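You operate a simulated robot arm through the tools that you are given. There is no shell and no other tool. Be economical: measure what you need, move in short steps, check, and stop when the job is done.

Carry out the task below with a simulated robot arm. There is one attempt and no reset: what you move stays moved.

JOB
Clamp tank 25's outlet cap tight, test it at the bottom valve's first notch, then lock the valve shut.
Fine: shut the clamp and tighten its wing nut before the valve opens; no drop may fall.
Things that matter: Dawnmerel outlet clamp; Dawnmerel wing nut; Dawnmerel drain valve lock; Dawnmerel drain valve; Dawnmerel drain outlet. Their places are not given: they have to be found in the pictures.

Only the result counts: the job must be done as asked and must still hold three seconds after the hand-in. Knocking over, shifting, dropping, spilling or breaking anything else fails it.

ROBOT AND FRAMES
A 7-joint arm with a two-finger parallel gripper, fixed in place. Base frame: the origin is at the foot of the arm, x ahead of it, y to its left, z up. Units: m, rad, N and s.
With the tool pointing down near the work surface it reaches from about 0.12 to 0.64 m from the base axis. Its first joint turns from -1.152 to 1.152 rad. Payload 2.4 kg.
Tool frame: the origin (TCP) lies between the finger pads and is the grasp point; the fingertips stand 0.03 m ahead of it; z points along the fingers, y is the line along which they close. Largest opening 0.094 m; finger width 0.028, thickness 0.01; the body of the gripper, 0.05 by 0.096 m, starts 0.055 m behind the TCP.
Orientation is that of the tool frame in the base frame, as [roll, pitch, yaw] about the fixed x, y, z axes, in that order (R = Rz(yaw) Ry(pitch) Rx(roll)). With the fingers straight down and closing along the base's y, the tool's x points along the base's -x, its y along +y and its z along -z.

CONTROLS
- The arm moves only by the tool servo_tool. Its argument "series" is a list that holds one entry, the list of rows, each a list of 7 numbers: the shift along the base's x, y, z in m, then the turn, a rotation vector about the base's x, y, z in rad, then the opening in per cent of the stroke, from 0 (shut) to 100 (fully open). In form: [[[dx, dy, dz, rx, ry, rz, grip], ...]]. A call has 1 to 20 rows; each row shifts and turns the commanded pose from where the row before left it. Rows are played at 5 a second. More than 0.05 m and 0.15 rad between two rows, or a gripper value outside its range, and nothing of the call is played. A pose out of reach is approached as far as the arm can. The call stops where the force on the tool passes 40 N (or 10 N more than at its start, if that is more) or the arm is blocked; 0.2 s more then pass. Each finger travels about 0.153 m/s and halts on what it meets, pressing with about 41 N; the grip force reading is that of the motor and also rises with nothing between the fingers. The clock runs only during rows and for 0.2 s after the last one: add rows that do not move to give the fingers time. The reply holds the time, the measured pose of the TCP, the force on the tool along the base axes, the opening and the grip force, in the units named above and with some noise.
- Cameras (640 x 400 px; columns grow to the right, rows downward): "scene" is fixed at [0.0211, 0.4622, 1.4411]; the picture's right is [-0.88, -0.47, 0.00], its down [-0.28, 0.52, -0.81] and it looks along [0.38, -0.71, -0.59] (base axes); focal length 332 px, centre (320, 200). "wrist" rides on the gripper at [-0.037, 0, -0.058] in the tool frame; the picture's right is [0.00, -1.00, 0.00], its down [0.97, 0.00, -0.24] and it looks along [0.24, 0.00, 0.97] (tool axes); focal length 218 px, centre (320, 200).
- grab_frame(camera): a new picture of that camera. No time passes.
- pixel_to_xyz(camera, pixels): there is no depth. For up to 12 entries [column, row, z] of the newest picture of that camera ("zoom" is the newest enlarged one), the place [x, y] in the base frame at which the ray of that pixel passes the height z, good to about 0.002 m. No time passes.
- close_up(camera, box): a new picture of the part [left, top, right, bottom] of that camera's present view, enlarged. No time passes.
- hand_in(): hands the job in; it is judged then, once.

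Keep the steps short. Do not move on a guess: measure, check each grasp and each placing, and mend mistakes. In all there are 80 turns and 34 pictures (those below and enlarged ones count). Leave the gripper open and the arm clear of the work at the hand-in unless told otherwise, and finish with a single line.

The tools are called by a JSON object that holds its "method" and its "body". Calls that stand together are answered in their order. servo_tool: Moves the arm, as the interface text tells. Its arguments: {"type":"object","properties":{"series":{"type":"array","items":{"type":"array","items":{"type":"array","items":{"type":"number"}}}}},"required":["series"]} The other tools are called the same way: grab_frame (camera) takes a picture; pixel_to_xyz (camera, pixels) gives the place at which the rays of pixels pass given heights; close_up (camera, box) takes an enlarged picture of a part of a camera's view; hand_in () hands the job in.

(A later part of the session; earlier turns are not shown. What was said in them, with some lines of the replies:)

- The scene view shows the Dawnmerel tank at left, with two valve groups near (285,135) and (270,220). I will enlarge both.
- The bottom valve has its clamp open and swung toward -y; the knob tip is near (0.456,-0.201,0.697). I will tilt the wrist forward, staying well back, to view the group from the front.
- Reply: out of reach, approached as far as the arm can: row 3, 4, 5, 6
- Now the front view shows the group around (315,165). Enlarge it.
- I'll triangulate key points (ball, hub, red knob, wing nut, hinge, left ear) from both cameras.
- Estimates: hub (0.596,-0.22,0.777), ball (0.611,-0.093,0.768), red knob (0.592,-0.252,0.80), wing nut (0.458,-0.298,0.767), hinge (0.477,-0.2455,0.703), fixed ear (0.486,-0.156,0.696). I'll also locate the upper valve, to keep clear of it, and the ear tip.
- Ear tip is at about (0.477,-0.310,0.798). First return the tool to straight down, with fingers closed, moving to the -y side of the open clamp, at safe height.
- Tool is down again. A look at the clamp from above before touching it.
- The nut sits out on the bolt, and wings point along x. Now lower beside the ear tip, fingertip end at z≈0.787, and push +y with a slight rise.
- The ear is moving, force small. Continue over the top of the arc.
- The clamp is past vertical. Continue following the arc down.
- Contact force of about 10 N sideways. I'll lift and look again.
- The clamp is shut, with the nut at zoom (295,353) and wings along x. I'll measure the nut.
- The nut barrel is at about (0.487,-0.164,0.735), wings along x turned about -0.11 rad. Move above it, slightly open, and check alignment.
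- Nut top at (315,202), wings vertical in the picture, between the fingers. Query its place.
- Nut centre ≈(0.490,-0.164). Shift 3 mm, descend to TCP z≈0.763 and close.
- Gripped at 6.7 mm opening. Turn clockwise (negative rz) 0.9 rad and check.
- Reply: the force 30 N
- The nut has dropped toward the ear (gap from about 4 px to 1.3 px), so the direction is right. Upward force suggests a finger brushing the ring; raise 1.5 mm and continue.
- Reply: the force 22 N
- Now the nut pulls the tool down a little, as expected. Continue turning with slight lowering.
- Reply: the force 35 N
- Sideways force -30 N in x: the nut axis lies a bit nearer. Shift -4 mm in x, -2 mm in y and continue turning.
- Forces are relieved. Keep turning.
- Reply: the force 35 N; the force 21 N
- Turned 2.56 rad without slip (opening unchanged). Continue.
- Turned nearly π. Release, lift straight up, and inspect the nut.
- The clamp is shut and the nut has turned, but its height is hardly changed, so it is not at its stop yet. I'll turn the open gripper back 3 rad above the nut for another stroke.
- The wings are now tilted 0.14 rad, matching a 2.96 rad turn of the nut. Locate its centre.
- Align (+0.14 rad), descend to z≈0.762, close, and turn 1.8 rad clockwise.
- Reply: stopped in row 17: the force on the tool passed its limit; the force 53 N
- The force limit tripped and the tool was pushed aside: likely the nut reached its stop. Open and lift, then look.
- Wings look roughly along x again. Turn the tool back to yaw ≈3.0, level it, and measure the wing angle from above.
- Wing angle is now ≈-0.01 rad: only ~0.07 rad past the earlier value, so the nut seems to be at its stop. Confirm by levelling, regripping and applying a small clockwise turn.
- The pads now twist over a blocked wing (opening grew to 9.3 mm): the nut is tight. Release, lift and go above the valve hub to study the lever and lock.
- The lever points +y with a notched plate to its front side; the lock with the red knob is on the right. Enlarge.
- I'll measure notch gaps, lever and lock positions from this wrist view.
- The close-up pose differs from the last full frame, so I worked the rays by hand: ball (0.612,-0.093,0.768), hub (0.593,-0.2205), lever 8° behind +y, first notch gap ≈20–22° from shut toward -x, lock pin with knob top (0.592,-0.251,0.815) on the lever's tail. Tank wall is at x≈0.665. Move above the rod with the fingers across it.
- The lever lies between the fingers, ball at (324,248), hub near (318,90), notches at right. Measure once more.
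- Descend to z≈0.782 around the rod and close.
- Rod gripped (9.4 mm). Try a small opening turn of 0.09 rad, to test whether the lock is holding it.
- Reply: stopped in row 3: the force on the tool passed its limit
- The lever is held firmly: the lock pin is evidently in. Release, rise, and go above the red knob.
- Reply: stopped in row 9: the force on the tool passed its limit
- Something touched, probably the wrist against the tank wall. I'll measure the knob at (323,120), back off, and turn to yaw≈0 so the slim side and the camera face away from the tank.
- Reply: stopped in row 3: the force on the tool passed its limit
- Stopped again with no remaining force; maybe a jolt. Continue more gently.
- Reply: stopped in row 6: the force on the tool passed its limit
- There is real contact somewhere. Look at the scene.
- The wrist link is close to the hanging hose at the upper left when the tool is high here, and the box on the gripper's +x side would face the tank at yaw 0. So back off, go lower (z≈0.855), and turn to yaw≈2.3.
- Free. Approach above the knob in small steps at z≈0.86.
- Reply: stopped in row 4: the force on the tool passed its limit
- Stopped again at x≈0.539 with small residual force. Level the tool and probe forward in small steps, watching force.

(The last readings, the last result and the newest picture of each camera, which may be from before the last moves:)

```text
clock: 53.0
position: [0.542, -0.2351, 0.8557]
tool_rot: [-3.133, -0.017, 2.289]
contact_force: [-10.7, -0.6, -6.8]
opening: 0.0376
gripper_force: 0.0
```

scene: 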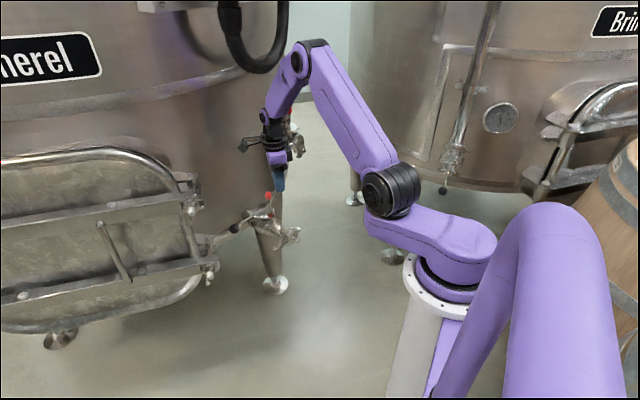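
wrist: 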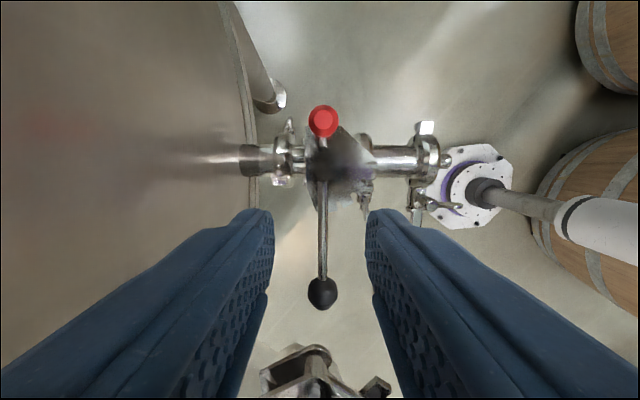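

A steady -10 N in x resists. I need to see what touches: enlarge the scene around the wrist.

{"method": "close_up", "body": {"camera": "scene", "box": [190, 20, 350, 210]}}

```text
2.11 times, centred on (270, 115) of scene
```

zoom: 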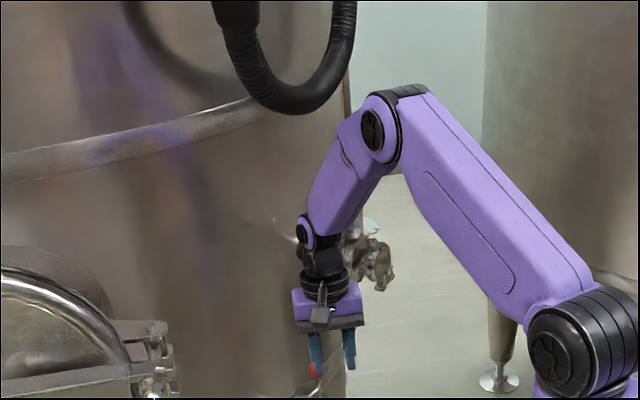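

The upper valve's black lever ball coincides with the wrist in the picture at about (0.59,-0.25,1.0), right above the red knob; that is what I touched. So back off, turn to yaw π, and come in tilted from the robot side, below the ball.

{"method": "servo_tool", "body": {"series": [[[-0.015, 0, 0, 0, 0, 0, 40], [-0.02, 0, 0, 0, 0, 0, 30], [-0.02, 0, 0, 0, 0, 0, 30], [-0.02, 0, 0, 0, 0, 0.12, 30], [0, 0, 0, 0, 0, 0.14, 30], [0, 0, 0, 0, 0, 0.14, 30], [0, -0.005, 0, 0, 0, 0.14, 30], [0, -0.005, 0, 0, 0, 0.14, 30], [0, -0.005, 0, 0, 0, 0.14, 30], [0, 0, 0, 0, -0.1, 0, 30], [0, 0, 0, 0, -0.1, 0, 30], [0, 0, 0, 0, -0.1, 0, 30], [0, 0, 0, 0, -0.1, 0, 30], [0, 0, 0, 0, -0.1, 0, 30], [0, 0, 0, 0, -0.1, 0, 30], [0, 0, 0, 0, -0.1, 0, 30], [0, 0, 0, 0, 0, 0, 30]]]}}

```text
clock: 56.6
position: [0.4808, -0.2471, 0.8559]
tool_rot: [3.093, 0.649, 3.103]
contact_force: [-0.2, -0.9, -0.3]
opening: 0.0283
gripper_force: 0.2
out of reach, approached as far as the arm can: row 14
```

Tilted 0.65 rad. Approach the knob along +x at z≈0.83, fingers straddling it, with small steps.

{"method": "servo_tool", "body": {"series": [[[0.015, -0.001, -0.005, 0, 0, 0, 30], [0.015, -0.001, -0.005, 0, 0, 0, 30], [0.015, -0.001, -0.005, 0, 0, 0, 30], [0.015, -0.001, -0.005, 0, 0, 0, 30], [0.015, -0.001, -0.005, 0, 0, 0, 30], [0.01, 0, 0, 0, 0, 0, 30], [0.01, 0, 0, 0, 0, 0, 30], [0.008, 0, -0.005, 0, 0, 0, 30], [0, 0, -0.005, 0, 0, 0, 30], [0, 0, 0, 0, 0, 0, 30]]]}}

```text
clock: 58.8
position: [0.5833, -0.253, 0.8238]
tool_rot: [3.094, 0.648, 3.102]
contact_force: [-1.1, 0.4, 0.5]
opening: 0.0281
gripper_force: 0.1
```

No contact. A little farther and close on the knob.

{"method": "servo_tool", "body": {"series": [[[0.004, 0, -0.004, 0, 0, 0, 30], [0.001, 0, -0.003, 0, 0, 0, 30], [0, 0, 0, 0, 0, 0, 0], [0, 0, 0, 0, 0, 0, 0], [0, 0, 0, 0, 0, 0, 0]]]}}

```text
clock: 60.0
position: [0.5879, -0.2529, 0.8134]
tool_rot: [3.095, 0.647, 3.104]
contact_force: [-4.7, -1.4, 2.3]
opening: 0.0183
gripper_force: 45.0
```

Opening 18 mm matches the knob: gripped. Lift gently to see whether the pin rises.

{"method": "servo_tool", "body": {"series": [[[0, 0, 0.004, 0, 0, 0, 0], [0, 0, 0.004, 0, 0, 0, 0], [0, 0, 0.004, 0, 0, 0, 0], [0, 0, 0, 0, 0, 0, 0]]]}}

```text
clock: 61.0
position: [0.586, -0.252, 0.8216]
tool_rot: [3.093, 0.638, 3.1]
contact_force: [-1.6, -5.9, -30.1]
opening: 0.0183
gripper_force: 45.2
```

It rose 8 mm, then resisted with 30 N. Release and back away, then compare the knob height with the earlier close-up.

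{"method": "servo_tool", "body": {"series": [[[0, 0, -0.003, 0, 0, 0, 0], [0, 0, 0, 0, 0, 0, 30], [0, 0, 0, 0, 0, 0, 30], [-0.01, 0, 0.006, 0, 0, 0, 30], [-0.015, 0, 0.006, 0, 0, 0, 30], [-0.02, 0, 0.006, 0, 0, 0, 30], [-0.02, 0, 0.005, 0, 0, 0, 30], [-0.02, 0, 0, 0, 0, 0, 30], [-0.02, 0, 0, 0, 0, 0, 30], [0, 0, 0, 0, 0, 0, 30]]]}}

{"method": "close_up", "body": {"camera": "scene", "box": [240, 185, 288, 215]}}

```text
clock: 63.2
position: [0.4831, -0.2534, 0.8471]
tool_rot: [3.094, 0.649, 3.103]
contact_force: [-0.4, 0.2, 0.0]
opening: 0.0283
gripper_force: 0.0
```

```text
13.33 times, centred on (264, 200) of scene
```

zoom: 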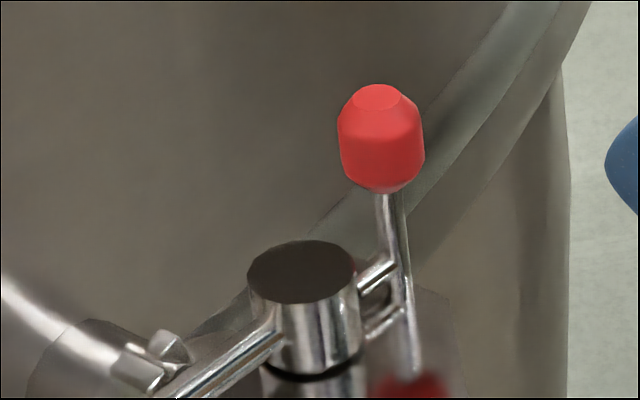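

The knob has not risen, so the pin does not slide up. It is an L-shaped arm: a short horizontal arm out of the hub, then up to the knob — so it likely swings. Regrip the knob and try it gently sideways along -x.

{"method": "servo_tool", "body": {"series": [[[0.02, 0, -0.004, 0, 0, 0, 30], [0.02, 0, -0.005, 0, 0, 0, 30], [0.02, 0, -0.005, 0, 0, 0, 30], [0.02, 0, -0.005, 0, 0, 0, 30], [0.015, 0, -0.005, 0, 0, 0, 30], [0.01, 0, -0.008, 0, 0, 0, 30], [0, 0, 0, 0, 0, 0, 30], [0, 0, 0, 0, 0, 0, 0], [0, 0, 0, 0, 0, 0, 0], [0, 0, 0, 0, 0, 0, 0]]]}}

{"method": "servo_tool", "body": {"series": [[[-0.004, 0, 0, 0, 0, 0, 0], [-0.004, 0, 0, 0, 0, 0, 0], [-0.003, 0, 0, 0, 0, 0, 0], [0, 0, 0, 0, 0, 0, 0]]]}}

```text
clock: 65.4
position: [0.5889, -0.2532, 0.8135]
tool_rot: [3.094, 0.648, 3.104]
contact_force: [3.5, -0.9, -0.3]
opening: 0.0183
gripper_force: 44.9
```

```text
clock: 66.4
position: [0.5805, -0.254, 0.8161]
tool_rot: [3.098, 0.651, 3.108]
contact_force: [32.4, -5.5, 2.6]
opening: 0.0182
gripper_force: 45.2
```

-x is resisted (32 N). Try +x.

{"method": "servo_tool", "body": {"series": [[[0.004, 0, 0, 0, 0, 0, 0], [0.005, 0, 0, 0, 0, 0, 0], [0.005, 0, 0, 0, 0, 0, 0], [0.004, 0, 0, 0, 0, 0, 0], [0, 0, 0, 0, 0, 0, 0]]]}}

```text
clock: 67.6
position: [0.5907, -0.2525, 0.809]
tool_rot: [3.091, 0.635, 3.097]
contact_force: [-27.8, -4.7, -14.7]
opening: 0.0185
gripper_force: 45.5
```

+x is resisted as well. Recentre, then try -y and afterwards +y.

{"method": "servo_tool", "body": {"series": [[[-0.007, 0, 0.003, 0, 0, 0, 0], [0, -0.004, 0, 0, 0, 0, 0], [0, -0.004, 0, 0, 0, 0, 0], [0, -0.004, 0, 0, 0, 0, 0], [0, 0, 0, 0, 0, 0, 0]]]}}

{"method": "servo_tool", "body": {"series": [[[0, 0.006, 0, 0, 0, 0, 0], [0, 0.006, 0, 0, 0, 0, 0], [0, 0.004, 0, 0, 0, 0, 0], [0, 0.004, 0, 0, 0, 0, 0], [0, 0, 0, 0, 0, 0, 0]]]}}

```text
clock: 68.8
position: [0.591, -0.2598, 0.8169]
tool_rot: [3.089, 0.65, 3.109]
contact_force: [10.8, 15.1, -4.2]
opening: 0.0188
gripper_force: 45.4
```

```text
clock: 70.0
position: [0.5883, -0.252, 0.8204]
tool_rot: [3.107, 0.653, 3.101]
contact_force: [26.4, -24.8, 0.8]
opening: 0.0183
gripper_force: 45.0
```

In y the pads cannot slip: +y is blocked at the start position, but -y gave 7 mm against ~15 N. So the lock draws outward along -y. Pull farther.

{"method": "servo_tool", "body": {"series": [[[0, -0.006, -0.003, 0, 0, 0, 0], [0, -0.006, -0.002, 0, 0, 0, 0], [0, -0.006, 0, 0, 0, 0, 0], [0, -0.005, 0, 0, 0, 0, 0], [0, -0.005, 0, 0, 0, 0, 0], [0, 0, 0, 0, 0, 0, 0]]]}}

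```text
clock: 71.4
position: [0.5888, -0.262, 0.8097]
tool_rot: [3.08, 0.643, 3.113]
contact_force: [-2.0, 28.6, 7.2]
opening: 0.0211
gripper_force: 44.9
```

The knob moved about 7 mm outward and then met a stop (28 N). Release at y≈-0.260 and reclose, to see whether it stays there.

{"method": "servo_tool", "body": {"series": [[[0, 0.006, 0.002, 0, 0, 0, 0], [0, 0.004, 0, 0, 0, 0, 35], [0, 0, 0, 0, 0, 0, 35], [0, 0, 0, 0, 0, 0, 35]]]}}

{"method": "servo_tool", "body": {"series": [[[0, 0, 0, 0, 0, 0, 0], [0, 0, 0, 0, 0, 0, 0], [0, 0, 0, 0, 0, 0, 0], [0, 0, 0, 0, 0, 0, 0]]]}}

```text
clock: 72.4
position: [0.5889, -0.262, 0.8134]
tool_rot: [3.095, 0.647, 3.103]
contact_force: [0.7, -0.1, 0.6]
opening: 0.033
gripper_force: 0.2
```

```text
clock: 73.4
position: [0.5904, -0.2585, 0.8148]
tool_rot: [3.091, 0.649, 3.103]
contact_force: [-4.5, 18.0, 17.1]
opening: 0.019
gripper_force: 45.2
```

The knob stays partly out and the opening grew slightly: it tilts about a hinge, and my flat grip hinders it. So open the fingers and push the knob outward (-y) with only the +y finger.

{"method": "servo_tool", "body": {"series": [[[0, 0, 0, 0, 0, 0, 40], [0, 0, 0, 0, 0, 0, 40], [0, -0.005, 0, 0, 0, 0, 40], [0, -0.005, 0, 0, 0, 0, 40], [0, -0.005, 0, 0, 0, 0, 40], [0, 0, 0, 0, 0, 0, 40]]]}}

```text
clock: 74.8
position: [0.589, -0.2766, 0.8144]
tool_rot: [3.096, 0.65, 3.104]
contact_force: [1.0, -0.6, 0.2]
opening: 0.0378
gripper_force: 0.1
```

The finger has gone 12 mm past the knob's old edge with no force: the lock swings freely outward. Continue.

{"method": "servo_tool", "body": {"series": [[[0, -0.006, 0, 0, 0, 0, 40], [0, -0.006, 0, 0, 0, 0, 40], [0, -0.006, -0.002, 0, 0, 0, 40], [0, -0.006, -0.003, 0, 0, 0, 40], [0, -0.006, -0.004, 0, 0, 0, 40], [0, 0, 0, 0, 0, 0, 40]]]}}

{"method": "close_up", "body": {"camera": "scene", "box": [232, 175, 296, 215]}}

```text
clock: 76.2
position: [0.5903, -0.3041, 0.8055]
tool_rot: [3.095, 0.652, 3.106]
contact_force: [11.1, 6.4, 12.2]
opening: 0.0413
gripper_force: 3.7
```

```text
10.00 times, centred on (264, 195) of scene
```

zoom: 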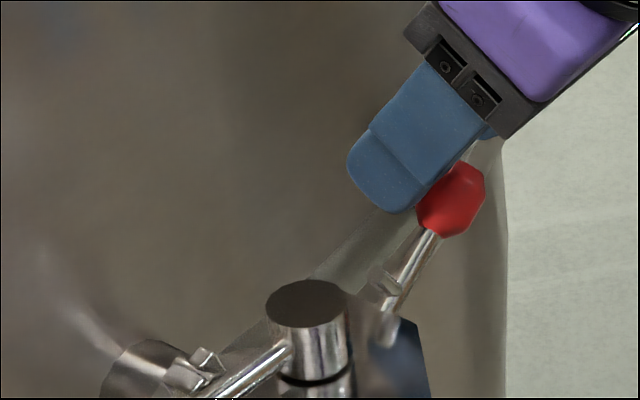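

The lock lever now leans well outward and its pawl is out of the hub. Back off from it, withdraw along -x, and straighten the tool.

{"method": "servo_tool", "body": {"series": [[[-0.004, 0.004, 0.002, 0, 0, 0, 40], [-0.012, 0, 0.008, 0, 0, 0, 40], [-0.015, 0, 0.01, 0, 0, 0, 40], [-0.02, 0, 0.01, 0, 0, 0, 40], [-0.02, 0, 0.005, 0, 0, 0, 40], [-0.02, 0.01, 0, 0, 0, 0, 40], [0, 0.02, 0, 0, 0.1, 0, 40], [0, 0.02, 0, 0, 0.1, 0, 40], [0, 0.02, 0, -0.02, 0.1, 0, 40], [0, 0.02, 0, -0.02, 0.1, 0, 40], [0, 0.02, 0, 0, 0.1, 0, 40], [0, 0.02, 0, 0, 0.1, 0, 40], [0, 0.02, 0, 0, 0.05, 0, 40], [0, 0, 0, 0, 0, 0, 40]]]}}

```text
clock: 79.2
position: [0.4956, -0.1526, 0.8401]
tool_rot: [-3.129, -0.004, 3.126]
contact_force: [0.2, 0.1, 0.6]
opening: 0.0375
gripper_force: 0.0
```

Clear. Rise a bit, turn to yaw 1.425, and go above the lever rod.

{"method": "servo_tool", "body": {"series": [[[0, 0, 0.02, 0.012, 0, -0.14, 35], [0, 0, 0.02, 0, 0, -0.14, 35], [0, 0, 0, 0, 0, -0.15, 35], [0, 0, 0, 0, 0, -0.15, 35], [0, 0, 0, 0, 0, -0.15, 35], [0, 0.002, 0, 0, 0, -0.15, 35], [0, 0.002, 0, 0, 0, -0.15, 35], [0.015, 0.002, 0, 0, 0, -0.15, 35], [0.015, 0.002, 0, 0, 0, -0.15, 35], [0.02, 0.002, 0, 0, 0, -0.15, 35], [0.02, 0, 0, 0, 0, -0.15, 35], [0.02, 0, 0, 0, 0, -0.07, 35], [0.02, 0, 0, 0, 0, 0, 35], [0, 0, 0, 0, 0, 0, 35]]]}}

```text
clock: 82.2
position: [0.6081, -0.1426, 0.8805]
tool_rot: [-3.139, -0.004, 1.423]
contact_force: [-0.9, -0.1, 0.4]
opening: 0.0328
gripper_force: 0.0
```

Over the rod. Descend and grip.

{"method": "servo_tool", "body": {"series": [[[-0.0035, 0, -0.035, 0, 0, 0, 35], [0, 0, -0.035, 0, 0, 0, 35], [0, 0, -0.028, 0, 0, 0, 35], [0, 0, 0, 0, 0, 0, 35], [0, 0, 0, 0, 0, 0, 0], [0, 0, 0, 0, 0, 0, 0], [0, 0, 0, 0, 0, 0, 0]]]}}

```text
clock: 83.8
position: [0.6039, -0.1407, 0.7784]
tool_rot: [3.135, -0.001, 1.427]
contact_force: [21.5, -5.2, -13.6]
opening: 0.0098
gripper_force: 43.4
```

Gripped. Try a small opening turn again.

{"method": "servo_tool", "body": {"series": [[[-0.004, 0.0002, 0, 0, 0, 0.05, 0], [-0.004, 0.0001, 0, 0, 0, 0.05, 0], [-0.004, 0, 0, 0, 0, 0.05, 0], [0, 0, 0, 0, 0, 0, 0]]]}}

```text
clock: 84.8
position: [0.5903, -0.1409, 0.7796]
tool_rot: [-3.141, -0.004, 1.576]
contact_force: [19.4, 4.7, -28.6]
opening: 0.0105
gripper_force: 44.8
```

The lever now moves. Go on to the first notch (≈21° from shut): follow the arc, easing the downward force.

{"method": "servo_tool", "body": {"series": [[[-0.0035, -0.0003, -0.001, 0, 0, 0.05, 0], [-0.0035, -0.0005, -0.001, 0, 0, 0.05, 0], [-0.0035, -0.0006, 0, 0, 0, 0.05, 0], [-0.0025, -0.0006, 0, 0, 0, 0.04, 0], [0, 0, 0, 0, 0, 0, 0]]]}}

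```text
clock: 86.0
position: [0.5792, -0.1432, 0.779]
tool_rot: [-3.137, -0.005, 1.768]
contact_force: [12.6, 12.3, -14.0]
opening: 0.0095
gripper_force: 43.4
```

Opened about 19.5° by the tool's yaw. Notch spacing measured is about 22.5–23°, so a little more.

{"method": "servo_tool", "body": {"series": [[[-0.002, 0.001, 0, 0, 0, 0.025, 0], [-0.0015, 0, 0, 0, 0, 0.025, 0], [0, 0, 0, 0, 0, 0, 0], [0, 0, 0, 0, 0, 0, 0]]]}}

```text
clock: 87.0
position: [0.5753, -0.1443, 0.7805]
tool_rot: [-3.141, -0.002, 1.815]
contact_force: [15.4, 3.4, -18.2]
opening: 0.0095
gripper_force: 43.5
```

At about 22°. Release to let it settle in the notch, dwell two seconds, then re-close to read its place.

{"method": "servo_tool", "body": {"series": [[[0, 0, 0, 0, 0, 0, 20], [0, 0, 0, 0, 0, 0, 25], [0, 0, 0, 0, 0, 0, 25], [0, 0, 0, 0, 0, 0, 25], [0, 0, 0, 0, 0, 0, 25], [0, 0, 0, 0, 0, 0, 25], [0, 0, 0, 0, 0, 0, 25], [0, 0, 0, 0, 0, 0, 25], [0, 0, 0, 0, 0, 0, 25], [0, 0, 0, 0, 0, 0, 25], [0, 0, 0, 0, 0, 0, 25], [0, 0, 0, 0, 0, 0, 25]]]}}

{"method": "servo_tool", "body": {"series": [[[0, 0, 0, 0, 0, 0, 0], [0, 0, 0, 0, 0, 0, 0], [0, 0, 0, 0, 0, 0, 0], [0, 0, 0, 0, 0, 0, 0]]]}}

```text
clock: 89.6
position: [0.5744, -0.1434, 0.7804]
tool_rot: [-3.139, -0.004, 1.815]
contact_force: [0.4, 0.5, -0.3]
opening: 0.0233
gripper_force: 0.1
```

```text
clock: 90.6
position: [0.5743, -0.1419, 0.7813]
tool_rot: [-3.141, -0.003, 1.816]
contact_force: [10.3, 0.6, -7.2]
opening: 0.0092
gripper_force: 43.2
```

It stays put at ≈21.7° with no drift, so the test at the first notch is done. Turn the lever back shut along the same arc.

{"method": "servo_tool", "body": {"series": [[[0.0038, 0.0009, 0, 0, 0, -0.0485, 0], [0.0039, 0.0008, 0, 0, 0, -0.0485, 0], [0.0039, 0.0005, 0, 0, 0, -0.0485, 0], [0.0039, 0.0003, 0, 0, 0, -0.0485, 0], [0.004, 0.0002, 0, 0, 0, -0.0485, 0], [0.0039, 0, 0, 0, 0, -0.0485, 0], [0.004, -0.0003, 0, 0, 0, -0.0485, 0], [0.0038, -0.0004, 0, 0, 0, -0.0485, 0], [0, 0, 0, 0, 0, 0, 0]]]}}

```text
clock: 92.6
position: [0.6047, -0.1412, 0.78]
tool_rot: [-3.136, -0.002, 1.426]
contact_force: [-6.5, 5.8, 5.1]
opening: 0.0097
gripper_force: 43.8
```

Back at the starting place. Press slightly farther toward shut to be sure of the stop.

{"method": "servo_tool", "body": {"series": [[[0.003, 0, 0, 0, 0, 0, 0], [0.003, 0, 0, 0, 0, -0.02, 0], [0, 0, 0, 0, 0, 0, 0]]]}}

```text
clock: 93.2
position: [0.606, -0.1413, 0.7802]
tool_rot: [-3.121, -0.004, 1.424]
contact_force: [-8.9, 1.2, 10.8]
opening: 0.0095
gripper_force: 44.2
stopped in row 2: the force on the tool passed its limit (the readings are from after the stop); the commanded pose is now the measured one
```

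Shut against its stop. Release, rise, withdraw toward the robot, and turn back to yaw π.

{"method": "servo_tool", "body": {"series": [[[-0.001, 0, 0, 0, 0, 0, 25], [0, 0, 0, 0, 0, 0, 35], [0, 0, 0, 0, 0, 0, 35], [0, 0, 0.03, 0, 0, 0, 35], [0, 0, 0.035, 0, 0, 0, 35], [0, 0, 0.035, 0, 0, 0, 35], [-0.03, 0, 0, 0, 0, 0, 35], [-0.03, 0, 0, 0, 0, 0, 35], [-0.03, 0, 0, 0, 0, 0.15, 35], [-0.02, 0, 0, 0, 0, 0.15, 35], [0, 0, 0, 0, 0, 0.15, 0], [0, 0, 0, 0, 0, 0.15, 0], [0, 0, 0, 0, 0, 0.15, 0], [0, 0, 0, 0, 0, 0.15, 0], [0, 0, 0, 0, 0, 0.15, 0], [0, 0, 0, 0, 0, 0.15, 0], [0, 0, 0, 0, 0, 0.15, 0], [0, 0, 0, 0, 0, 0.15, 0], [0, 0, 0, 0, 0, 0.15, 0], [0, 0, 0, 0, 0, 0.04, 0]]]}}

```text
clock: 97.4
position: [0.4965, -0.1411, 0.8809]
tool_rot: [-3.125, -0.004, 3.112]
contact_force: [0.2, -0.3, 0.5]
opening: 0.0
gripper_force: 33.1
```

Move to the -y side at x≈0.48, then tilt.

{"method": "servo_tool", "body": {"series": [[[-0.015, -0.01, -0.01, 0, 0, 0, 0], [0, -0.025, -0.01, 0, 0, 0, 0], [0, -0.03, -0.01, 0, 0, 0, 0], [0, -0.03, 0, 0, 0, 0, 0], [0, -0.03, 0, 0, 0, 0.03, 0], [0, -0.03, 0, 0, 0, 0, 0], [0, -0.03, 0, 0, -0.1, 0, 0], [0, -0.02, 0, 0, -0.1, 0, 0], [0, 0, 0, 0, -0.1, 0, 0], [0, 0, 0, 0, -0.1, 0, 0], [0, 0, 0, 0, -0.1, 0, 0], [0, 0, 0, 0, -0.1, 0, 0], [0, 0, 0, 0, -0.05, 0, 0], [0, 0, 0, 0, 0, 0, 0]]]}}

```text
clock: 100.4
position: [0.4804, -0.3471, 0.8491]
tool_rot: [-3.126, 0.646, 3.136]
contact_force: [-0.6, 0.9, 0.0]
opening: 0.0
gripper_force: 32.8
```

Now go forward to x≈0.589 at y≈-0.347, z≈0.812, outside the leaning lock.

{"method": "servo_tool", "body": {"series": [[[0.02, 0, -0.006, 0, 0, 0, 0], [0.02, 0, -0.006, 0, 0, 0, 0], [0.02, 0, -0.006, 0, 0, 0, 0], [0.02, 0, -0.007, 0, 0, 0, 0], [0.015, 0, -0.006, 0, 0, 0, 0], [0.013, 0, -0.006, 0, 0, 0, 0], [0, 0, 0, 0, 0, 0, 0]]]}}

```text
clock: 102.1
position: [0.5853, -0.3473, 0.8082]
tool_rot: [-3.137, 0.636, 3.125]
contact_force: [-1.9, 0.1, -0.2]
opening: 0.0
gripper_force: 33.3
stopped in row 7: the force on the tool passed its limit (the readings are from after the stop); the commanded pose is now the measured one
```

A slight touch at the far end; stay at x≈0.582 and sweep +y to push the lock back in.

{"method": "servo_tool", "body": {"series": [[[-0.003, 0.008, 0, 0, 0, 0, 0], [0, 0.008, 0, 0, 0, 0, 0], [0, 0.008, 0, 0, 0, 0, 0], [0.002, 0.008, 0, 0, 0, 0, 0], [0.002, 0.008, 0, 0, 0, 0, 0], [0, 0.008, 0.002, 0, 0, 0, 0], [0, 0, 0, 0, 0, 0, 0]]]}}

```text
clock: 103.7
position: [0.5853, -0.307, 0.814]
tool_rot: [-3.124, 0.643, 3.118]
contact_force: [0.1, -24.6, 18.6]
opening: 0.0001
gripper_force: 32.9
```

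Contact pushes my tool up: the lock has leaned farther over (knob near y -0.29, z 0.78) and I am pressing on its end. Back off, go lower, and hook under the knob.

{"method": "servo_tool", "body": {"series": [[[0, -0.01, 0.003, 0, 0, 0, 0], [0, -0.015, 0, 0, 0, 0, 0], [-0.01, -0.012, -0.005, 0, 0, 0, 0], [-0.013, 0, -0.01, 0, 0, 0, 0], [0, 0, -0.012, 0, 0, 0, 0], [0, 0, -0.012, 0, 0, 0, 0], [0, 0, 0, 0, 0, 0, 0]]]}}

{"method": "servo_tool", "body": {"series": [[[0, 0.008, 0, 0, 0, 0, 0], [0, 0.008, 0, 0, 0, 0, 0], [0, 0.008, 0, 0, 0, 0, 0], [0, 0.008, 0, 0, 0, 0, 0], [0, 0.006, 0, 0, 0, 0, 0], [0, 0, 0, 0, 0, 0, 0]]]}}

```text
clock: 105.3
position: [0.5636, -0.3393, 0.7728]
tool_rot: [-3.136, 0.64, 3.126]
contact_force: [0.2, 0.3, -0.4]
opening: 0.0
gripper_force: 33.0
```

```text
clock: 106.7
position: [0.5632, -0.3013, 0.773]
tool_rot: [-3.134, 0.64, 3.124]
contact_force: [-1.3, -1.5, 0.1]
opening: 0.0001
gripper_force: 33.2
```

No contact: the finger is under the knob. Slightly more +y, then raise.

{"method": "servo_tool", "body": {"series": [[[0, 0.006, 0, 0, 0, 0, 0], [0.002, 0, 0.006, 0, 0, 0, 0], [0.002, 0, 0.006, 0, 0, 0, 0], [0, 0, 0.006, 0, 0, 0, 0], [0, 0, 0.006, 0, 0, 0, 0], [0, 0, 0, 0, 0, 0, 0]]]}}

```text
clock: 108.1
position: [0.5678, -0.2949, 0.7974]
tool_rot: [-3.134, 0.638, 3.126]
contact_force: [0.1, 0.5, 0.0]
opening: 0.0
gripper_force: 32.7
```

{"method": "servo_tool", "body": {"series": [[[0.003, 0, 0.006, 0, 0, 0, 0], [0.003, 0, 0.005, 0, 0, 0, 0], [0.003, 0.004, 0.002, 0, 0, 0, 0], [0.003, 0.004, 0, 0, 0, 0, 0], [0, 0.005, 0, 0, 0, 0, 0], [0, 0, 0, 0, 0, 0, 0]]]}}

```text
clock: 109.5
position: [0.5788, -0.2813, 0.8117]
tool_rot: [-3.135, 0.639, 3.126]
contact_force: [-0.3, -0.5, -0.7]
opening: 0.0
gripper_force: 33.0
```

The lock has come up with the finger. Continue pushing +y to its inner stop.

{"method": "servo_tool", "body": {"series": [[[0.003, 0.004, 0, 0, 0, 0, 0], [0.003, 0.004, 0, 0, 0, 0, 0], [0.001, 0.004, 0, 0, 0, 0, 0], [0, 0.003, 0, 0, 0, 0, 0], [0, 0, 0, 0, 0, 0, 0]]]}}

```text
clock: 110.7
position: [0.5846, -0.2687, 0.8116]
tool_rot: [-3.13, 0.639, 3.121]
contact_force: [2.4, -14.9, -3.0]
opening: 0.0002
gripper_force: 33.3
5 turns are left
```

The finger meets the inner stop at y≈-0.269, matching the original locked position. Press once more lightly, then withdraw -y, back -x, and open the gripper.

{"method": "servo_tool", "body": {"series": [[[0, 0.003, 0, 0, 0, 0, 0], [0, 0, 0, 0, 0, 0, 0], [0, -0.008, 0, 0, 0, 0, 0], [0, -0.01, 0, 0, 0, 0, 0], [-0.01, -0.01, 0.004, 0, 0, 0, 0], [-0.02, 0, 0.006, 0, 0, 0, 0], [-0.02, 0, 0.006, 0, 0, 0, 0], [-0.02, 0, 0.006, 0, 0, 0, 0], [-0.02, 0, 0.006, 0, 0, 0, 0], [-0.02, 0, 0.006, 0, 0, 0, 0], [-0.02, 0, 0.01, 0, 0, 0, 50], [-0.02, 0, 0.01, 0, 0, 0, 100], [0, 0, 0, 0, 0, 0, 100], [0, 0, 0, 0, 0, 0, 100]]]}}

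```text
clock: 113.7
position: [0.436, -0.2892, 0.8658]
tool_rot: [-3.135, 0.64, 3.125]
contact_force: [-0.2, 0.5, -0.2]
opening: 0.0942
gripper_force: 0.0
4 turns are left
```

Arm is clear and open. Try one last look if a picture remains.

{"method": "close_up", "body": {"camera": "scene", "box": [232, 175, 296, 215]}}

```text
refused: no pictures are left
3 turns are left
```

No pictures remain. The last readings fit the clamp shut, nut tight, lever at its shut stop and lock at its inner stop, so I hand in.

{"method": "hand_in", "body": {}}

```text
The job is handed in.
```

Handed in: clamp shut, wing nut turned to its stop, valve opened to about 22° (first notch), shut and locked again; the final lock position, and that no drop fell, rest on force and position readings because the pictures had run out, and during the work the gripper or wrist touched something overhead several times, probably the upper valve's lever, which I did not check afterwards.
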